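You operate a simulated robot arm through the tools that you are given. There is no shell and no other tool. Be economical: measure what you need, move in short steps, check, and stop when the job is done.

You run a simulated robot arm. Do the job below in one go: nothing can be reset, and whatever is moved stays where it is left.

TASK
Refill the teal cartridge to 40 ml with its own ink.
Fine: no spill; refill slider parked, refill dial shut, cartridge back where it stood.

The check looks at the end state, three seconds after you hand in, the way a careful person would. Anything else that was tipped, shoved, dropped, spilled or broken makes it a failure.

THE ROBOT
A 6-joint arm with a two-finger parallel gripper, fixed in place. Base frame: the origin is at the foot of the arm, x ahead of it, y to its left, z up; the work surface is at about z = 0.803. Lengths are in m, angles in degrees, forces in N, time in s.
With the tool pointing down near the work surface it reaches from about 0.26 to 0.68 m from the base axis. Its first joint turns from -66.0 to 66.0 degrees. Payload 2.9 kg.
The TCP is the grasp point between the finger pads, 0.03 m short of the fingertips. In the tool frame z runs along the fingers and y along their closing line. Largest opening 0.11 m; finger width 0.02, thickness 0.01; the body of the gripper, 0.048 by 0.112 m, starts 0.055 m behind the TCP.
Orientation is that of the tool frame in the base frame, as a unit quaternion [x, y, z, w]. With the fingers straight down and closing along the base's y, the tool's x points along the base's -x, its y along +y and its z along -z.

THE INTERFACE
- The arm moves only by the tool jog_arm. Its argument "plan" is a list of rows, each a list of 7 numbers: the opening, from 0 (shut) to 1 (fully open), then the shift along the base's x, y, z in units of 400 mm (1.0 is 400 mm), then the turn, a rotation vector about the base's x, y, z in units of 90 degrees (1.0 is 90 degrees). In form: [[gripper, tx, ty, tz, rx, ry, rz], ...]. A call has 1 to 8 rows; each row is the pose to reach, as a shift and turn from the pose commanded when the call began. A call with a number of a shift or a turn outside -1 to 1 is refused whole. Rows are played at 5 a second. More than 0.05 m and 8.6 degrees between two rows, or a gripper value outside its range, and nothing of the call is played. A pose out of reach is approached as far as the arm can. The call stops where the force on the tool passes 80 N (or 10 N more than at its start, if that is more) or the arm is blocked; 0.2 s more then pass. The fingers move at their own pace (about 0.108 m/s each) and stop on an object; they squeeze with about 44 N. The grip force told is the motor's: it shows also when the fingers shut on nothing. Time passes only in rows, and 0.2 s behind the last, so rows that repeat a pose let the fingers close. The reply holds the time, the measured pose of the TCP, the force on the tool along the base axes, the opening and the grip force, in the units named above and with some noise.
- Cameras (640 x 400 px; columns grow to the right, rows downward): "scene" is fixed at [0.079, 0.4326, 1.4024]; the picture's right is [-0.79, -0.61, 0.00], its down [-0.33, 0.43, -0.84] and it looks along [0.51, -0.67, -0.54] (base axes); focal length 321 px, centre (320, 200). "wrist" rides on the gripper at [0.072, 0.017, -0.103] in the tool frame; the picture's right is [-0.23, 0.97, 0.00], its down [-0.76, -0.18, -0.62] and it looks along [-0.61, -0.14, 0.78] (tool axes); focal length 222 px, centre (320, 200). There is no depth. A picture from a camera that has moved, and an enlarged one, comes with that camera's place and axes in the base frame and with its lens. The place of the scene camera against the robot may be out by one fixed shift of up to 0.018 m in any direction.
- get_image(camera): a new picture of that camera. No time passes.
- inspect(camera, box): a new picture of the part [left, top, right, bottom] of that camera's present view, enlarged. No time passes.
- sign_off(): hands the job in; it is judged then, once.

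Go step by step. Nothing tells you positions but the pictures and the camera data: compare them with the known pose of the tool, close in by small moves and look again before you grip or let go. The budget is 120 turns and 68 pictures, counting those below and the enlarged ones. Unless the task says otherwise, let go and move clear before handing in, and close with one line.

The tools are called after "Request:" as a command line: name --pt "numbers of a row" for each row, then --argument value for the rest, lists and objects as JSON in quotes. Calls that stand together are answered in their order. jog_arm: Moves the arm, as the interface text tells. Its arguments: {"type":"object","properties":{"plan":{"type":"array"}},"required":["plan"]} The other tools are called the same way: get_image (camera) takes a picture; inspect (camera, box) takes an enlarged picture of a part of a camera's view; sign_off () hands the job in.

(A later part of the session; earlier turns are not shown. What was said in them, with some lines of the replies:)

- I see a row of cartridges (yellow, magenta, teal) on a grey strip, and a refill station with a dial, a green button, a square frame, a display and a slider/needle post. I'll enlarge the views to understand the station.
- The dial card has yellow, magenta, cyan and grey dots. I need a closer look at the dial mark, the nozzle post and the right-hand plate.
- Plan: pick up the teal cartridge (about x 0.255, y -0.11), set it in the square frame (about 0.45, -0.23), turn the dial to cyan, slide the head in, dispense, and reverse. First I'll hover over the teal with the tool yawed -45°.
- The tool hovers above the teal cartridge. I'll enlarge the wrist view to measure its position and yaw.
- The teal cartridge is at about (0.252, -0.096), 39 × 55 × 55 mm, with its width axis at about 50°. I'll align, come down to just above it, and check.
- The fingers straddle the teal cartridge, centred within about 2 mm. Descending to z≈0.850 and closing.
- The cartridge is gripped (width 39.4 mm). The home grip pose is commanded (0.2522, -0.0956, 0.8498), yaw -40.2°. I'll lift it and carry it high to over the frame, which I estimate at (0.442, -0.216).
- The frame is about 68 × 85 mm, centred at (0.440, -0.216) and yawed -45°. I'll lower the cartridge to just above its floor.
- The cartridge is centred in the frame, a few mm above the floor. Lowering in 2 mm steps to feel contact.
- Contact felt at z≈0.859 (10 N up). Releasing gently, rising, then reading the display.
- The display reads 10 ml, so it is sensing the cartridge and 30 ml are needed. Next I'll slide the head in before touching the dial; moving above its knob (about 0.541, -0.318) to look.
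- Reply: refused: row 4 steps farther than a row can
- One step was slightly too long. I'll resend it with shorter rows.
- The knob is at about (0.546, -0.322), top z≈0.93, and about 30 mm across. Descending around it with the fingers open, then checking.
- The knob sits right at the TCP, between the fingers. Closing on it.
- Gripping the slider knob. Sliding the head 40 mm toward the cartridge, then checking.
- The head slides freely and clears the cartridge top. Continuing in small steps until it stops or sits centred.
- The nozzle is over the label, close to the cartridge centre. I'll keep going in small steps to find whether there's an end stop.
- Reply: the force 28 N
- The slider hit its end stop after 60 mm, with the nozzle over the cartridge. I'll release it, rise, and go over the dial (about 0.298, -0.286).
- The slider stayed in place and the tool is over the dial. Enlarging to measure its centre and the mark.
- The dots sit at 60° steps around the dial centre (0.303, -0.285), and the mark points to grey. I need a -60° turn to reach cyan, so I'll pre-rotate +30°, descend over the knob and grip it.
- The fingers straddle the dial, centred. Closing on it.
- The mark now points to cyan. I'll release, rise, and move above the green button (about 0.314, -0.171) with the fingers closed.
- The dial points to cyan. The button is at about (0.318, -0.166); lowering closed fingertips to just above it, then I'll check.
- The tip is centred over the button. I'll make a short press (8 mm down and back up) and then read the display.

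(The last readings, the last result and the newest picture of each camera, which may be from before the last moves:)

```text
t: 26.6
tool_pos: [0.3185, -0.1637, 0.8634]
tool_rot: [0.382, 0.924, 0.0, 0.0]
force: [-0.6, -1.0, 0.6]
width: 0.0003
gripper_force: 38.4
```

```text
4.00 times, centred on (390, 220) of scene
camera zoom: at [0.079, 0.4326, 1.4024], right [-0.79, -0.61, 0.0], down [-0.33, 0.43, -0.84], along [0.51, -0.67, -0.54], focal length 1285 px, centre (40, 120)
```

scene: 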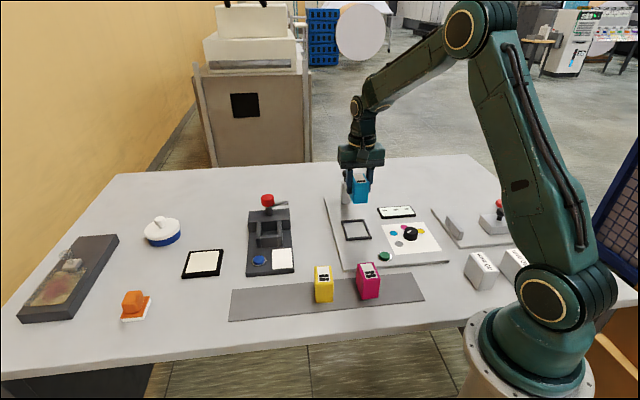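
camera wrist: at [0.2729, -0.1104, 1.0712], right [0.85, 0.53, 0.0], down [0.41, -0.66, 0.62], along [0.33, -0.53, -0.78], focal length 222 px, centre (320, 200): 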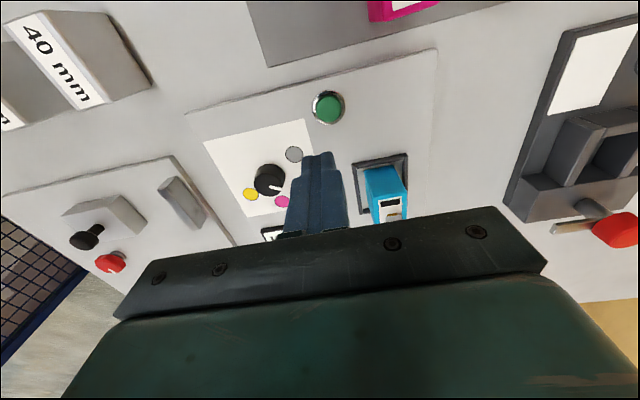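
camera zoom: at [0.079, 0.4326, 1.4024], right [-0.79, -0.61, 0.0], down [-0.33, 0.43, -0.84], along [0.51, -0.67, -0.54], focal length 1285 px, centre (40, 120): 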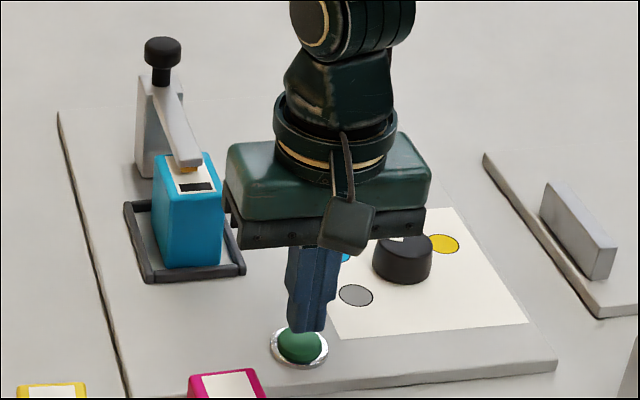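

The gripper hides the display, so I'll rise to read it.

Request:
jog_arm --pt "0.0 0 0 0.1 0 0 0" --pt "0.0 0 0 0.22 0 0 0" --pt "0.0 0 0 0.34 0 0 0" --pt "0.0 0 0 0.34 0 0 0"

Request:
inspect --camera "scene" --box '[330, 170, 450, 270]'

```text
t: 27.6
tool_pos: [0.3183, -0.1627, 0.9995]
tool_rot: [0.383, 0.924, -0.001, 0.0]
force: [-0.2, -0.2, -0.6]
width: 0.0
gripper_force: 37.6
```

```text
4.00 times, centred on (390, 220) of scene
camera zoom: at [0.079, 0.4326, 1.4024], right [-0.79, -0.61, 0.0], down [-0.33, 0.43, -0.84], along [0.51, -0.67, -0.54], focal length 1285 px, centre (40, 120)
```

zoom: 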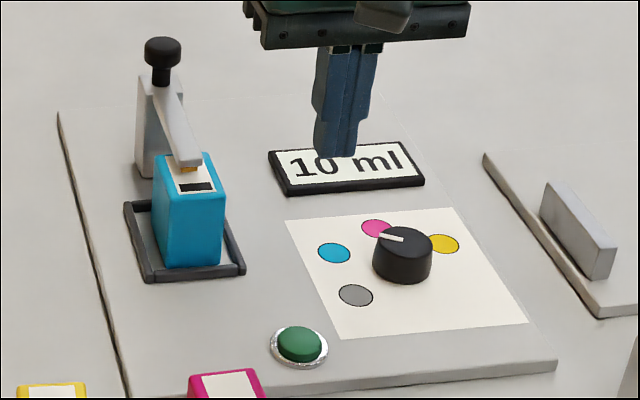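

Still 10 ml; the press likely didn't reach. I'll go back down and feel for contact in small steps.

Request:
jog_arm --pt "0.0 0 0 -0.12 0 0 0" --pt "0.0 0 0 -0.24 0 0 0" --pt "0.0 0 0 -0.34 0 0 0" --pt "0.0 0 0 -0.355 0 0 0" --pt "0.0 0 0 -0.36 0 0 0"

Request:
jog_arm --pt "0.0 0 0 -0.005 0 0 0"

```text
t: 28.8
tool_pos: [0.319, -0.1624, 0.8552]
tool_rot: [0.383, 0.924, -0.001, 0.0]
force: [-0.1, 0.2, -0.3]
width: 0.0002
gripper_force: 37.8
```

```text
t: 29.2
tool_pos: [0.319, -0.1636, 0.8537]
tool_rot: [0.383, 0.924, 0.0, 0.0]
force: [-0.3, -0.2, -0.2]
width: 0.0
gripper_force: 37.8
```

No contact yet at tip height 0.823. Continuing.

Request:
jog_arm --pt "0.0 0 0 -0.005 0 0 0"

Request:
jog_arm --pt "0.0 0 0 -0.004 0 0 0"

```text
t: 29.6
tool_pos: [0.3193, -0.1635, 0.8512]
tool_rot: [0.383, 0.924, 0.001, 0.0]
force: [-0.7, 0.5, 0.5]
width: 0.0001
gripper_force: 37.7
```

```text
t: 30.0
tool_pos: [0.32, -0.1631, 0.8481]
tool_rot: [0.382, 0.924, -0.001, 0.0]
force: [-0.5, 0.0, 1.5]
width: 0.0002
gripper_force: 38.0
```

A first hint of force (1.5 N). Another small step.

Request:
jog_arm --pt "0.0 0 0 -0.004 0 0 0"

Request:
inspect --camera "scene" --box '[350, 190, 430, 270]'

```text
t: 30.4
tool_pos: [0.3197, -0.1642, 0.8476]
tool_rot: [0.383, 0.924, 0.0, 0.0]
force: [-1.1, 0.5, 2.1]
width: 0.0
gripper_force: 37.3
```

```text
5.00 times, centred on (390, 230) of scene
camera zoom: at [0.079, 0.4327, 1.4024], right [-0.79, -0.61, 0.0], down [-0.33, 0.43, -0.84], along [0.51, -0.67, -0.54], focal length 1606 px, centre (-30, 50)
```

zoom: 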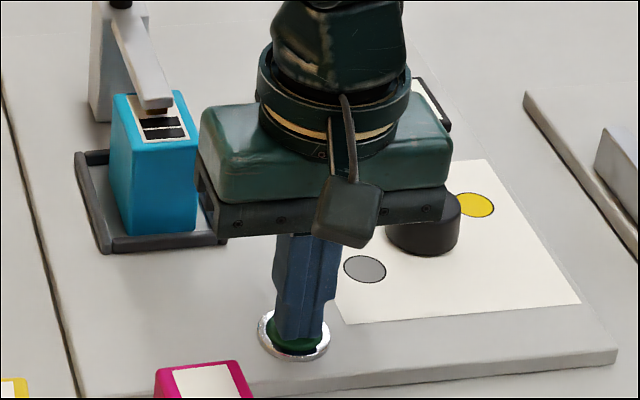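

The label shows a second bar now, so ink has been dispensed. Releasing the button and rising to read the display.

Request:
jog_arm --pt "0.0 0 0 0.1 0 0 0" --pt "0.0 0 0 0.22 0 0 0" --pt "0.0 0 0 0.34 0 0 0" --pt "0.0 0 0 0.38 0 0 0"

Request:
inspect --camera "scene" --box '[330, 170, 450, 270]'

```text
t: 31.4
tool_pos: [0.3187, -0.1633, 1.0006]
tool_rot: [0.383, 0.924, 0.001, 0.0]
force: [0.2, 0.2, -0.3]
width: 0.0
gripper_force: 37.3
```

```text
4.00 times, centred on (390, 220) of scene
camera zoom: at [0.079, 0.4326, 1.4024], right [-0.79, -0.61, 0.0], down [-0.33, 0.43, -0.84], along [0.51, -0.67, -0.54], focal length 1285 px, centre (40, 120)
```

zoom: 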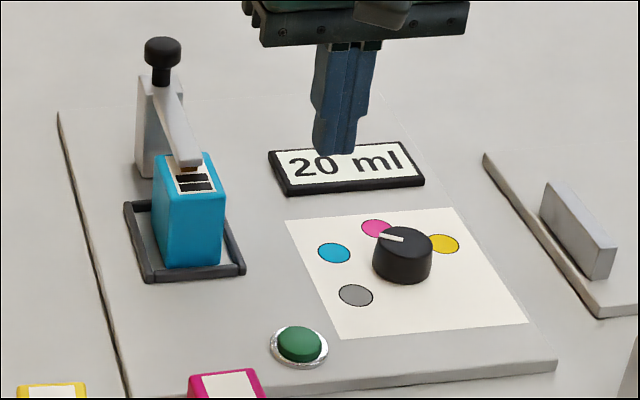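

20 ml now, so one press gives 10 ml. Two more are needed; I'll repeat one press to the same depth and verify.

Request:
jog_arm --pt "0.0 0 0 -0.12 0 0 0" --pt "0.0 0 0 -0.24 0 0 0" --pt "0.0 0 0 -0.35 0 0 0" --pt "0.0 0 0 -0.38 0 0 0" --pt "0.0 0 0 -0.38 0 0 0" --pt "0.0 0 0 -0.3 0 0 0" --pt "0.0 0 0 -0.18 0 0 0" --pt "0.0 0 0 -0.06 0 0 0"

Request:
inspect --camera "scene" --box '[330, 170, 450, 270]'

```text
t: 33.2
tool_pos: [0.3201, -0.1669, 0.9772]
tool_rot: [0.383, 0.924, 0.0, 0.0]
force: [0.3, 0.0, 0.1]
width: 0.0
gripper_force: 37.6
```

```text
4.00 times, centred on (390, 220) of scene
camera zoom: at [0.079, 0.4326, 1.4024], right [-0.79, -0.61, 0.0], down [-0.33, 0.43, -0.84], along [0.51, -0.67, -0.54], focal length 1285 px, centre (40, 120)
```

zoom: 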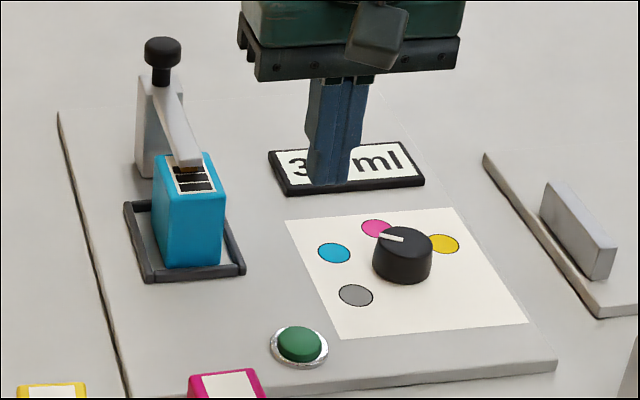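

Three bars, display 3x ml. One more identical press.

Request:
jog_arm --pt "0.0 0 0 -0.12 0 0 0" --pt "0.0 0 0 -0.24 0 0 0" --pt "0.0 0 0 -0.29 0 0 0" --pt "0.0 0 0 -0.32 0 0 0" --pt "0.0 0 0 -0.32 0 0 0" --pt "0.0 0 0 -0.24 0 0 0" --pt "0.0 0 0 -0.12 0 0 0" --pt "0.0 0 0 0 0 0 0"

Request:
jog_arm --pt "0.0 -0.009 -0.08 0.05 0 0 0" --pt "0.1 -0.018 -0.16 0.05 0 0 -0.0833" --pt "0.3 -0.026 -0.23 0.05 0 0 -0.1667" --pt "0.6 -0.036 -0.3 0.04 0 0 -0.25" --pt "0.6 -0.036 -0.3 0.02 0 0 -0.3333"

Request:
inspect --camera "scene" --box '[330, 170, 450, 270]'

Request:
get_image --camera "wrist"

```text
t: 35.0
tool_pos: [0.3185, -0.1635, 0.977]
tool_rot: [0.383, 0.924, -0.001, 0.001]
force: [0.5, -0.5, -0.5]
width: 0.0002
gripper_force: 37.8
```

```text
t: 36.2
tool_pos: [0.3057, -0.2847, 0.9835]
tool_rot: [0.609, 0.794, 0.0, 0.0]
force: [0.3, 1.0, 0.2]
width: 0.0659
gripper_force: 0.0
```

```text
4.00 times, centred on (390, 220) of scene
camera zoom: at [0.079, 0.4326, 1.4024], right [-0.79, -0.61, 0.0], down [-0.33, 0.43, -0.84], along [0.51, -0.67, -0.54], focal length 1285 px, centre (40, 120)
```

zoom: 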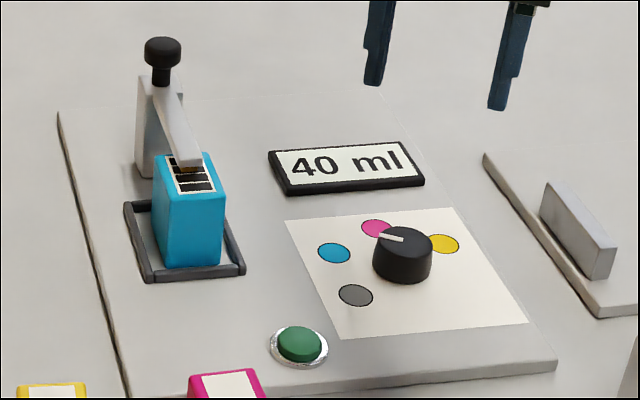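

```text
17 pictures are left
camera wrist: at [0.3017, -0.2133, 1.087], right [1.0, 0.03, 0.0], down [0.02, -0.78, 0.62], along [0.02, -0.62, -0.78], focal length 222 px, centre (320, 200)
```

wrist: 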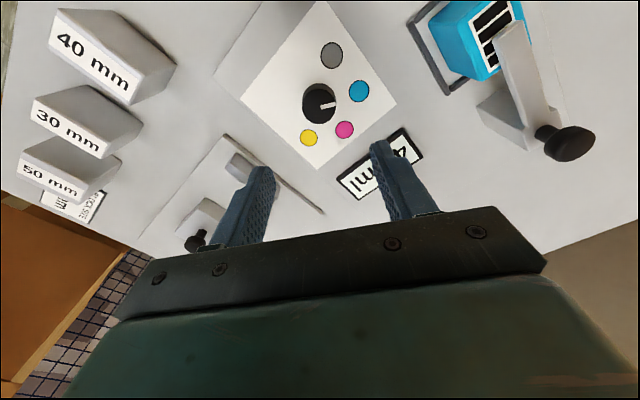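

40 ml reached. Now shutting the dial: descend, grip, and turn +60° back to grey.

Request:
jog_arm --pt "0.6 -0.002 0.0015 -0.1 0 0 0" --pt "0.6 -0.002 0.0015 -0.2 0 0 0" --pt "0.6 -0.002 0.0015 -0.29 0 0 0" --pt "0.6 -0.002 0.0015 -0.335 0 0 0" --pt "0.6 -0.002 0.0015 -0.335 0 0 0" --pt "0.25 -0.002 0.0015 -0.335 0 0 0" --pt "0.25 -0.002 0.0015 -0.335 0 0 0" --pt "0.25 -0.002 0.0015 -0.335 0 0 0"

Request:
jog_arm --pt "0.25 0 0 0 0 0 0.0833" --pt "0.25 0 0 0 0 0 0.1667" --pt "0.25 0 0 0 0 0 0.25" --pt "0.25 0 0 0 0 0 0.3333" --pt "0.25 0 0 0 0 0 0.4167" --pt "0.25 0 0 0 0 0 0.5" --pt "0.25 0 0 0 0 0 0.5833" --pt "0.25 0 0 0 0 0 0.6667"

Request:
jog_arm --pt "0.6 0 0 0 0 0 0" --pt "0.6 0 0 0 0 0 0" --pt "0.6 0 0 0.1 0 0 -0.0" --pt "0.6 0 0 0.2 0 0 -0.0833" --pt "0.6 0 0 0.3 0 0 -0.1667" --pt "0.6 0 0 0.35 0 0 -0.25" --pt "0.6 0 0 0.35 0 0 -0.3333"

Request:
inspect --camera "wrist" --box '[260, 40, 400, 160]'

Request:
inspect --camera "scene" --box '[330, 170, 450, 270]'

```text
t: 38.0
tool_pos: [0.305, -0.2829, 0.8497]
tool_rot: [0.608, 0.794, 0.001, 0.0]
force: [-2.2, -1.6, -7.0]
width: 0.0387
gripper_force: 45.2
```

```text
t: 39.8
tool_pos: [0.3049, -0.2836, 0.8499]
tool_rot: [0.128, 0.992, 0.001, 0.001]
force: [6.7, 3.7, -18.9]
width: 0.0389
gripper_force: 44.7
```

```text
t: 41.4
tool_pos: [0.3025, -0.284, 0.9908]
tool_rot: [0.385, 0.923, 0.0, 0.001]
force: [-0.2, 0.1, 0.4]
width: 0.0662
gripper_force: 0.1
```

```text
3.33 times, centred on (330, 100) of wrist
camera zoom: at [0.2621, -0.2228, 1.0937], right [0.85, 0.53, 0.0], down [0.41, -0.67, 0.62], along [0.33, -0.53, -0.78], focal length 740 px, centre (287, 533)
```

zoom: 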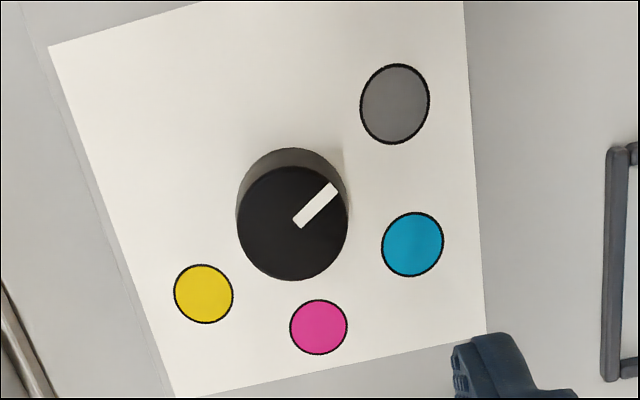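

```text
4.00 times, centred on (390, 220) of scene
camera zoom: at [0.079, 0.4326, 1.4024], right [-0.79, -0.61, 0.0], down [-0.33, 0.43, -0.84], along [0.51, -0.67, -0.54], focal length 1285 px, centre (40, 120)
```

zoom: 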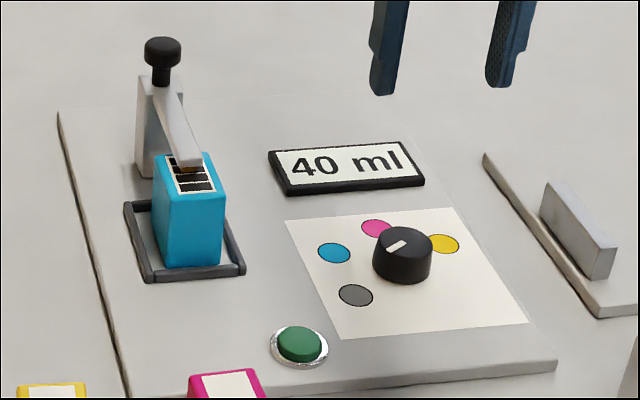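

The dial is back on grey and the display still reads 40 ml. Now to the slider knob (parking): travel high, then descend around it and check.

Request:
jog_arm --pt "0.6 0.06 0.002 0.08 0 0 0" --pt "0.6 0.17 0.005 0.1 0 0 0" --pt "0.6 0.28 0.009 0.1 0 0 0" --pt "0.6 0.39 0.013 0.1 0 0 0" --pt "0.6 0.4965 0.016 0.08 0 0 0" --pt "0.6 0.4965 0.016 -0.04 0 0 0" --pt "0.6 0.4965 0.016 -0.155 0 0 0" --pt "0.6 0.4965 0.016 -0.155 0 0 0"

Request:
get_image --camera "wrist"

```text
t: 43.2
tool_pos: [0.5027, -0.2768, 0.928]
tool_rot: [0.382, 0.924, 0.0, 0.0]
force: [0.2, 0.3, 0.3]
width: 0.0657
gripper_force: 0.0
```

```text
14 pictures are left
camera wrist: at [0.462, -0.2162, 1.0316], right [0.85, 0.53, 0.0], down [0.41, -0.66, 0.62], along [0.33, -0.53, -0.78], focal length 222 px, centre (320, 200)
```

wrist: 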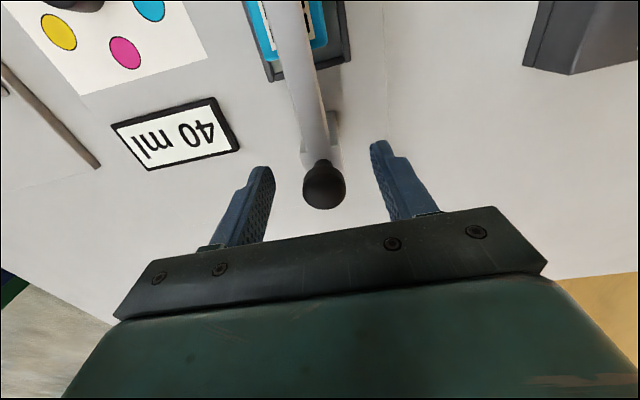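

Knob between the fingers. Closing and sliding it back 60 mm to park.

Request:
jog_arm --pt "0.2 0 0 0 0 0 0" --pt "0.2 0 0 0 0 0 0" --pt "0.2 0 0 0 0 0 0" --pt "0.2 0.03 -0.03 0 0 0 0" --pt "0.2 0.06 -0.06 0 0 0 0" --pt "0.2 0.09 -0.09 0 0 0 0" --pt "0.2 0.106 -0.106 0 0 0 0" --pt "0.2 0.106 -0.106 0 0 0 0"

Request:
jog_arm --pt "0.2 0.005 -0.005 0 0 0 0" --pt "0.2 0.005 -0.005 0 0 0 0"

```text
t: 45.0
tool_pos: [0.5449, -0.3194, 0.9283]
tool_rot: [0.382, 0.924, 0.001, -0.001]
force: [-1.7, 2.7, 1.1]
width: 0.0276
gripper_force: 44.5
```

```text
t: 45.6
tool_pos: [0.546, -0.3199, 0.928]
tool_rot: [0.383, 0.924, 0.0, -0.003]
force: [-22.5, 17.8, 6.6]
width: 0.028
gripper_force: 44.9
```

The slider is at its parked stop. Releasing, rising, and moving back over the cartridge.

Request:
jog_arm --pt "0.6 0 0 0 0 0 0" --pt "0.6 0 0 0 0 0 0" --pt "0.6 0 0 0.1 0 0 0" --pt "0.5 0 0 0.2 0 0 0" --pt "0.5 -0.08 0.08 0.2 0 0 0" --pt "0.5 -0.16 0.16 0.2 0 0 0" --pt "0.5 -0.24 0.24 0.17 0 0 0" --pt "0.5 -0.2685 0.2658 0.1 0 0 0"

Request:
get_image --camera "wrist"

Request:
inspect --camera "scene" --box '[310, 140, 450, 270]'

```text
t: 47.4
tool_pos: [0.4406, -0.2132, 0.9694]
tool_rot: [0.383, 0.924, 0.0, 0.0]
force: [-0.1, 0.1, 0.4]
width: 0.0549
gripper_force: 0.1
```

```text
13 pictures are left
camera wrist: at [0.3992, -0.151, 1.0716], right [0.85, 0.53, 0.0], down [0.41, -0.66, 0.62], along [0.33, -0.53, -0.78], focal length 222 px, centre (320, 200)
```

wrist: 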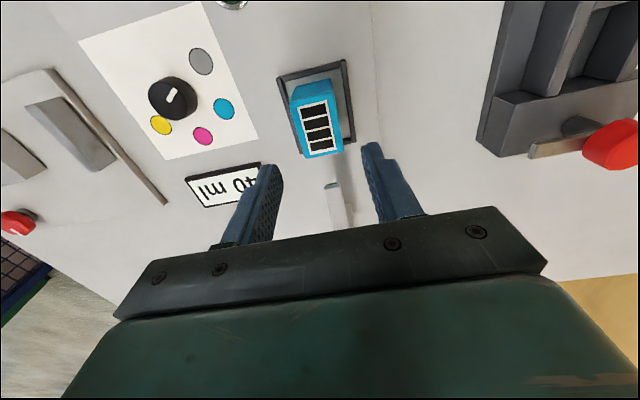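

```text
3.08 times, centred on (380, 205) of scene
camera zoom: at [0.079, 0.4326, 1.4024], right [-0.79, -0.61, 0.0], down [-0.33, 0.43, -0.84], along [0.51, -0.67, -0.54], focal length 988 px, centre (135, 185)
```

zoom: 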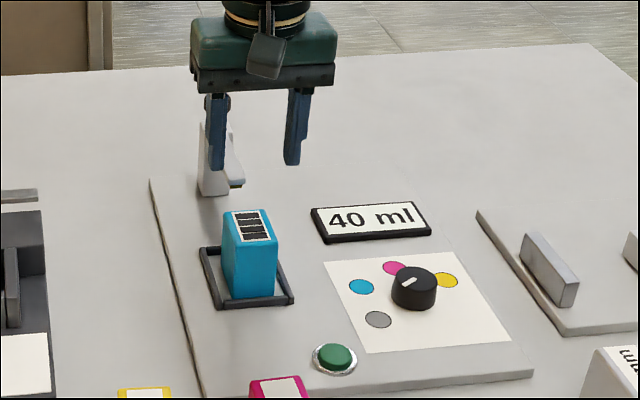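

The cartridge is undisturbed and the slider is parked. Descending to grip it where I released it.

Request:
jog_arm --pt "0.5 0 0 -0.1 0 0 0" --pt "0.5 0 0 -0.2 0 0 0" --pt "0.5 0 0 -0.272 0 0 0" --pt "0.5 0 0 -0.272 0 0 0" --pt "0.25 0 0 -0.272 0 0 0" --pt "0.25 0 0 -0.272 0 0 0" --pt "0.25 0 0 -0.272 0 0 0"

Request:
jog_arm --pt "0.25 0 0 0.05 0 0 0" --pt "0.25 0 0 0.16 0 0 0" --pt "0.25 0 0 0.27 0 0 0" --pt "0.25 -0.1 0.06 0.277 0 0 0.01" --pt "0.25 -0.2 0.12 0.277 0 0 0.02" --pt "0.25 -0.3 0.19 0.277 0 0 0.03" --pt "0.25 -0.4 0.25 0.277 0 0 0.045" --pt "0.25 -0.4695 0.3 0.277 0 0 0.053"

Request:
get_image --camera "wrist"

Request:
get_image --camera "scene"

```text
t: 49.0
tool_pos: [0.4392, -0.2137, 0.859]
tool_rot: [0.383, 0.924, -0.001, 0.001]
force: [-0.1, -0.6, 0.7]
width: 0.0395
gripper_force: 43.3
```

```text
t: 50.8
tool_pos: [0.2514, -0.0933, 0.9701]
tool_rot: [0.344, 0.939, 0.0, -0.001]
force: [0.6, 0.4, -1.0]
width: 0.0395
gripper_force: 43.9
```

```text
11 pictures are left
camera wrist: at [0.2061, -0.036, 1.0732], right [0.8, 0.6, 0.0], down [0.47, -0.63, 0.62], along [0.37, -0.5, -0.78], focal length 222 px, centre (320, 200)
```

wrist: 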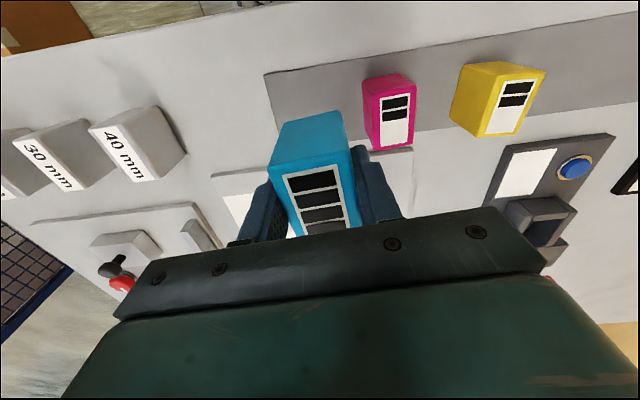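

```text
10 pictures are left
```

scene: 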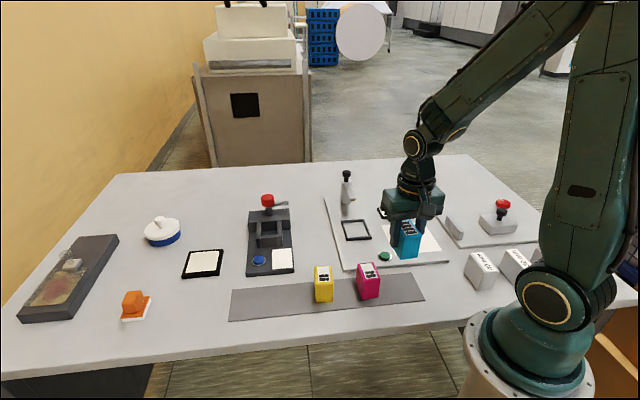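

Directly above the home spot, with clearance to magenta. Lowering onto the strip.

Request:
jog_arm --pt "0.25 0 0 -0.1 0 0 0" --pt "0.25 0 0 -0.2 0 0 0" --pt "0.25 0 0 -0.27 0 0 0" --pt "0.25 0 0 -0.293 0 0 0" --pt "0.25 0 0 -0.293 0 0 0"

Request:
jog_arm --pt "0.25 0 0 -0.003 0 0 0" --pt "0.25 0 0 -0.006 0 0 0" --pt "0.25 0 0 -0.006 0 0 0"

```text
t: 52.0
tool_pos: [0.2508, -0.0949, 0.8521]
tool_rot: [0.343, 0.939, 0.0, 0.001]
force: [0.0, -0.1, -0.5]
width: 0.0395
gripper_force: 43.6
```

```text
t: 52.8
tool_pos: [0.2516, -0.0937, 0.8503]
tool_rot: [0.344, 0.939, 0.0, 0.0]
force: [0.7, -0.3, -1.4]
width: 0.0396
gripper_force: 44.2
```

Request:
jog_arm --pt "0.25 0 0 -0.0025 0 0 0" --pt "0.25 0 0 -0.0025 0 0 0"

```text
t: 53.4
tool_pos: [0.2507, -0.0937, 0.8488]
tool_rot: [0.344, 0.939, 0.0, 0.0]
force: [-3.6, 1.2, 21.8]
width: 0.0394
gripper_force: 44.0
```

The cartridge is seated (22 N upward contact force). Releasing gently to a small opening, rising straight up, and moving clear.

Request:
jog_arm --pt "0.25 0 0 0.001 0 0 0" --pt "0.56 0 0 0.001 0 0 0" --pt "0.56 0 0 0.001 0 0 0" --pt "0.56 0 0 0.08 0 0 0" --pt "0.56 0 0 0.2 0 0 0" --pt "0.56 0 0 0.32 0 0 0" --pt "0.56 0.05 -0.05 0.42 0 0 0" --pt "0.56 0.1 -0.1 0.5 0 0 0"

Request:
get_image --camera "scene"

Request:
inspect --camera "scene" --box '[290, 240, 450, 320]'

Request:
inspect --camera "scene" --box '[310, 160, 470, 280]'

```text
t: 55.2
tool_pos: [0.2913, -0.1333, 1.0501]
tool_rot: [0.344, 0.939, 0.0, -0.001]
force: [0.9, 0.3, 0.2]
width: 0.0616
gripper_force: 0.1
```

```text
9 pictures are left
```

scene: 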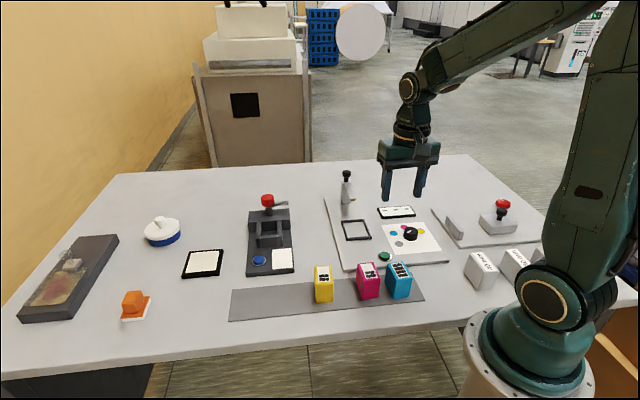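

```text
4.00 times, centred on (370, 280) of scene
camera zoom: at [0.079, 0.4326, 1.4024], right [-0.79, -0.61, 0.0], down [-0.33, 0.43, -0.84], along [0.51, -0.67, -0.54], focal length 1285 px, centre (120, -120)
```

zoom: 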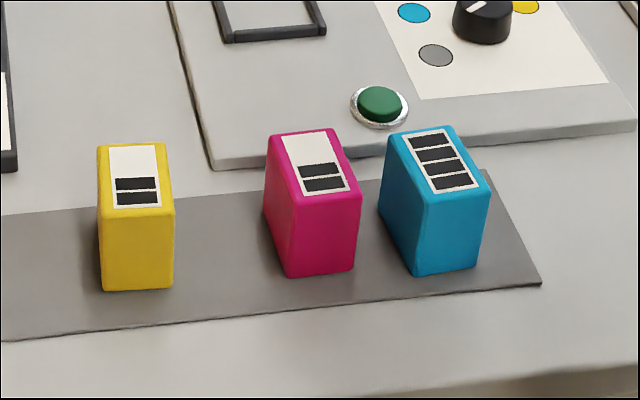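

```text
3.33 times, centred on (390, 220) of scene
camera zoom: at [0.079, 0.4326, 1.4024], right [-0.79, -0.61, 0.0], down [-0.33, 0.43, -0.84], along [0.51, -0.67, -0.54], focal length 1071 px, centre (87, 133)
```

zoom: 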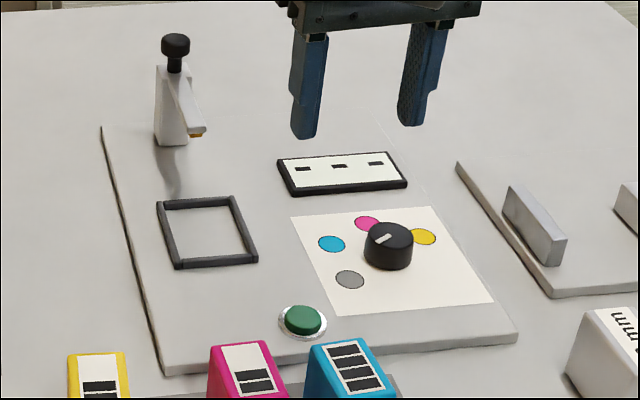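

Everything matches the starting picture apart from the fill: teal shows four bars on its original spot, the slider is parked, the dial is on grey, and nothing is spilled. Handing in.

Request:
sign_off

```text
The job is handed in.
```

The teal cartridge is refilled to 40 ml with its own ink and back where it stood, with the slider parked, the dial shut and no spill visible.
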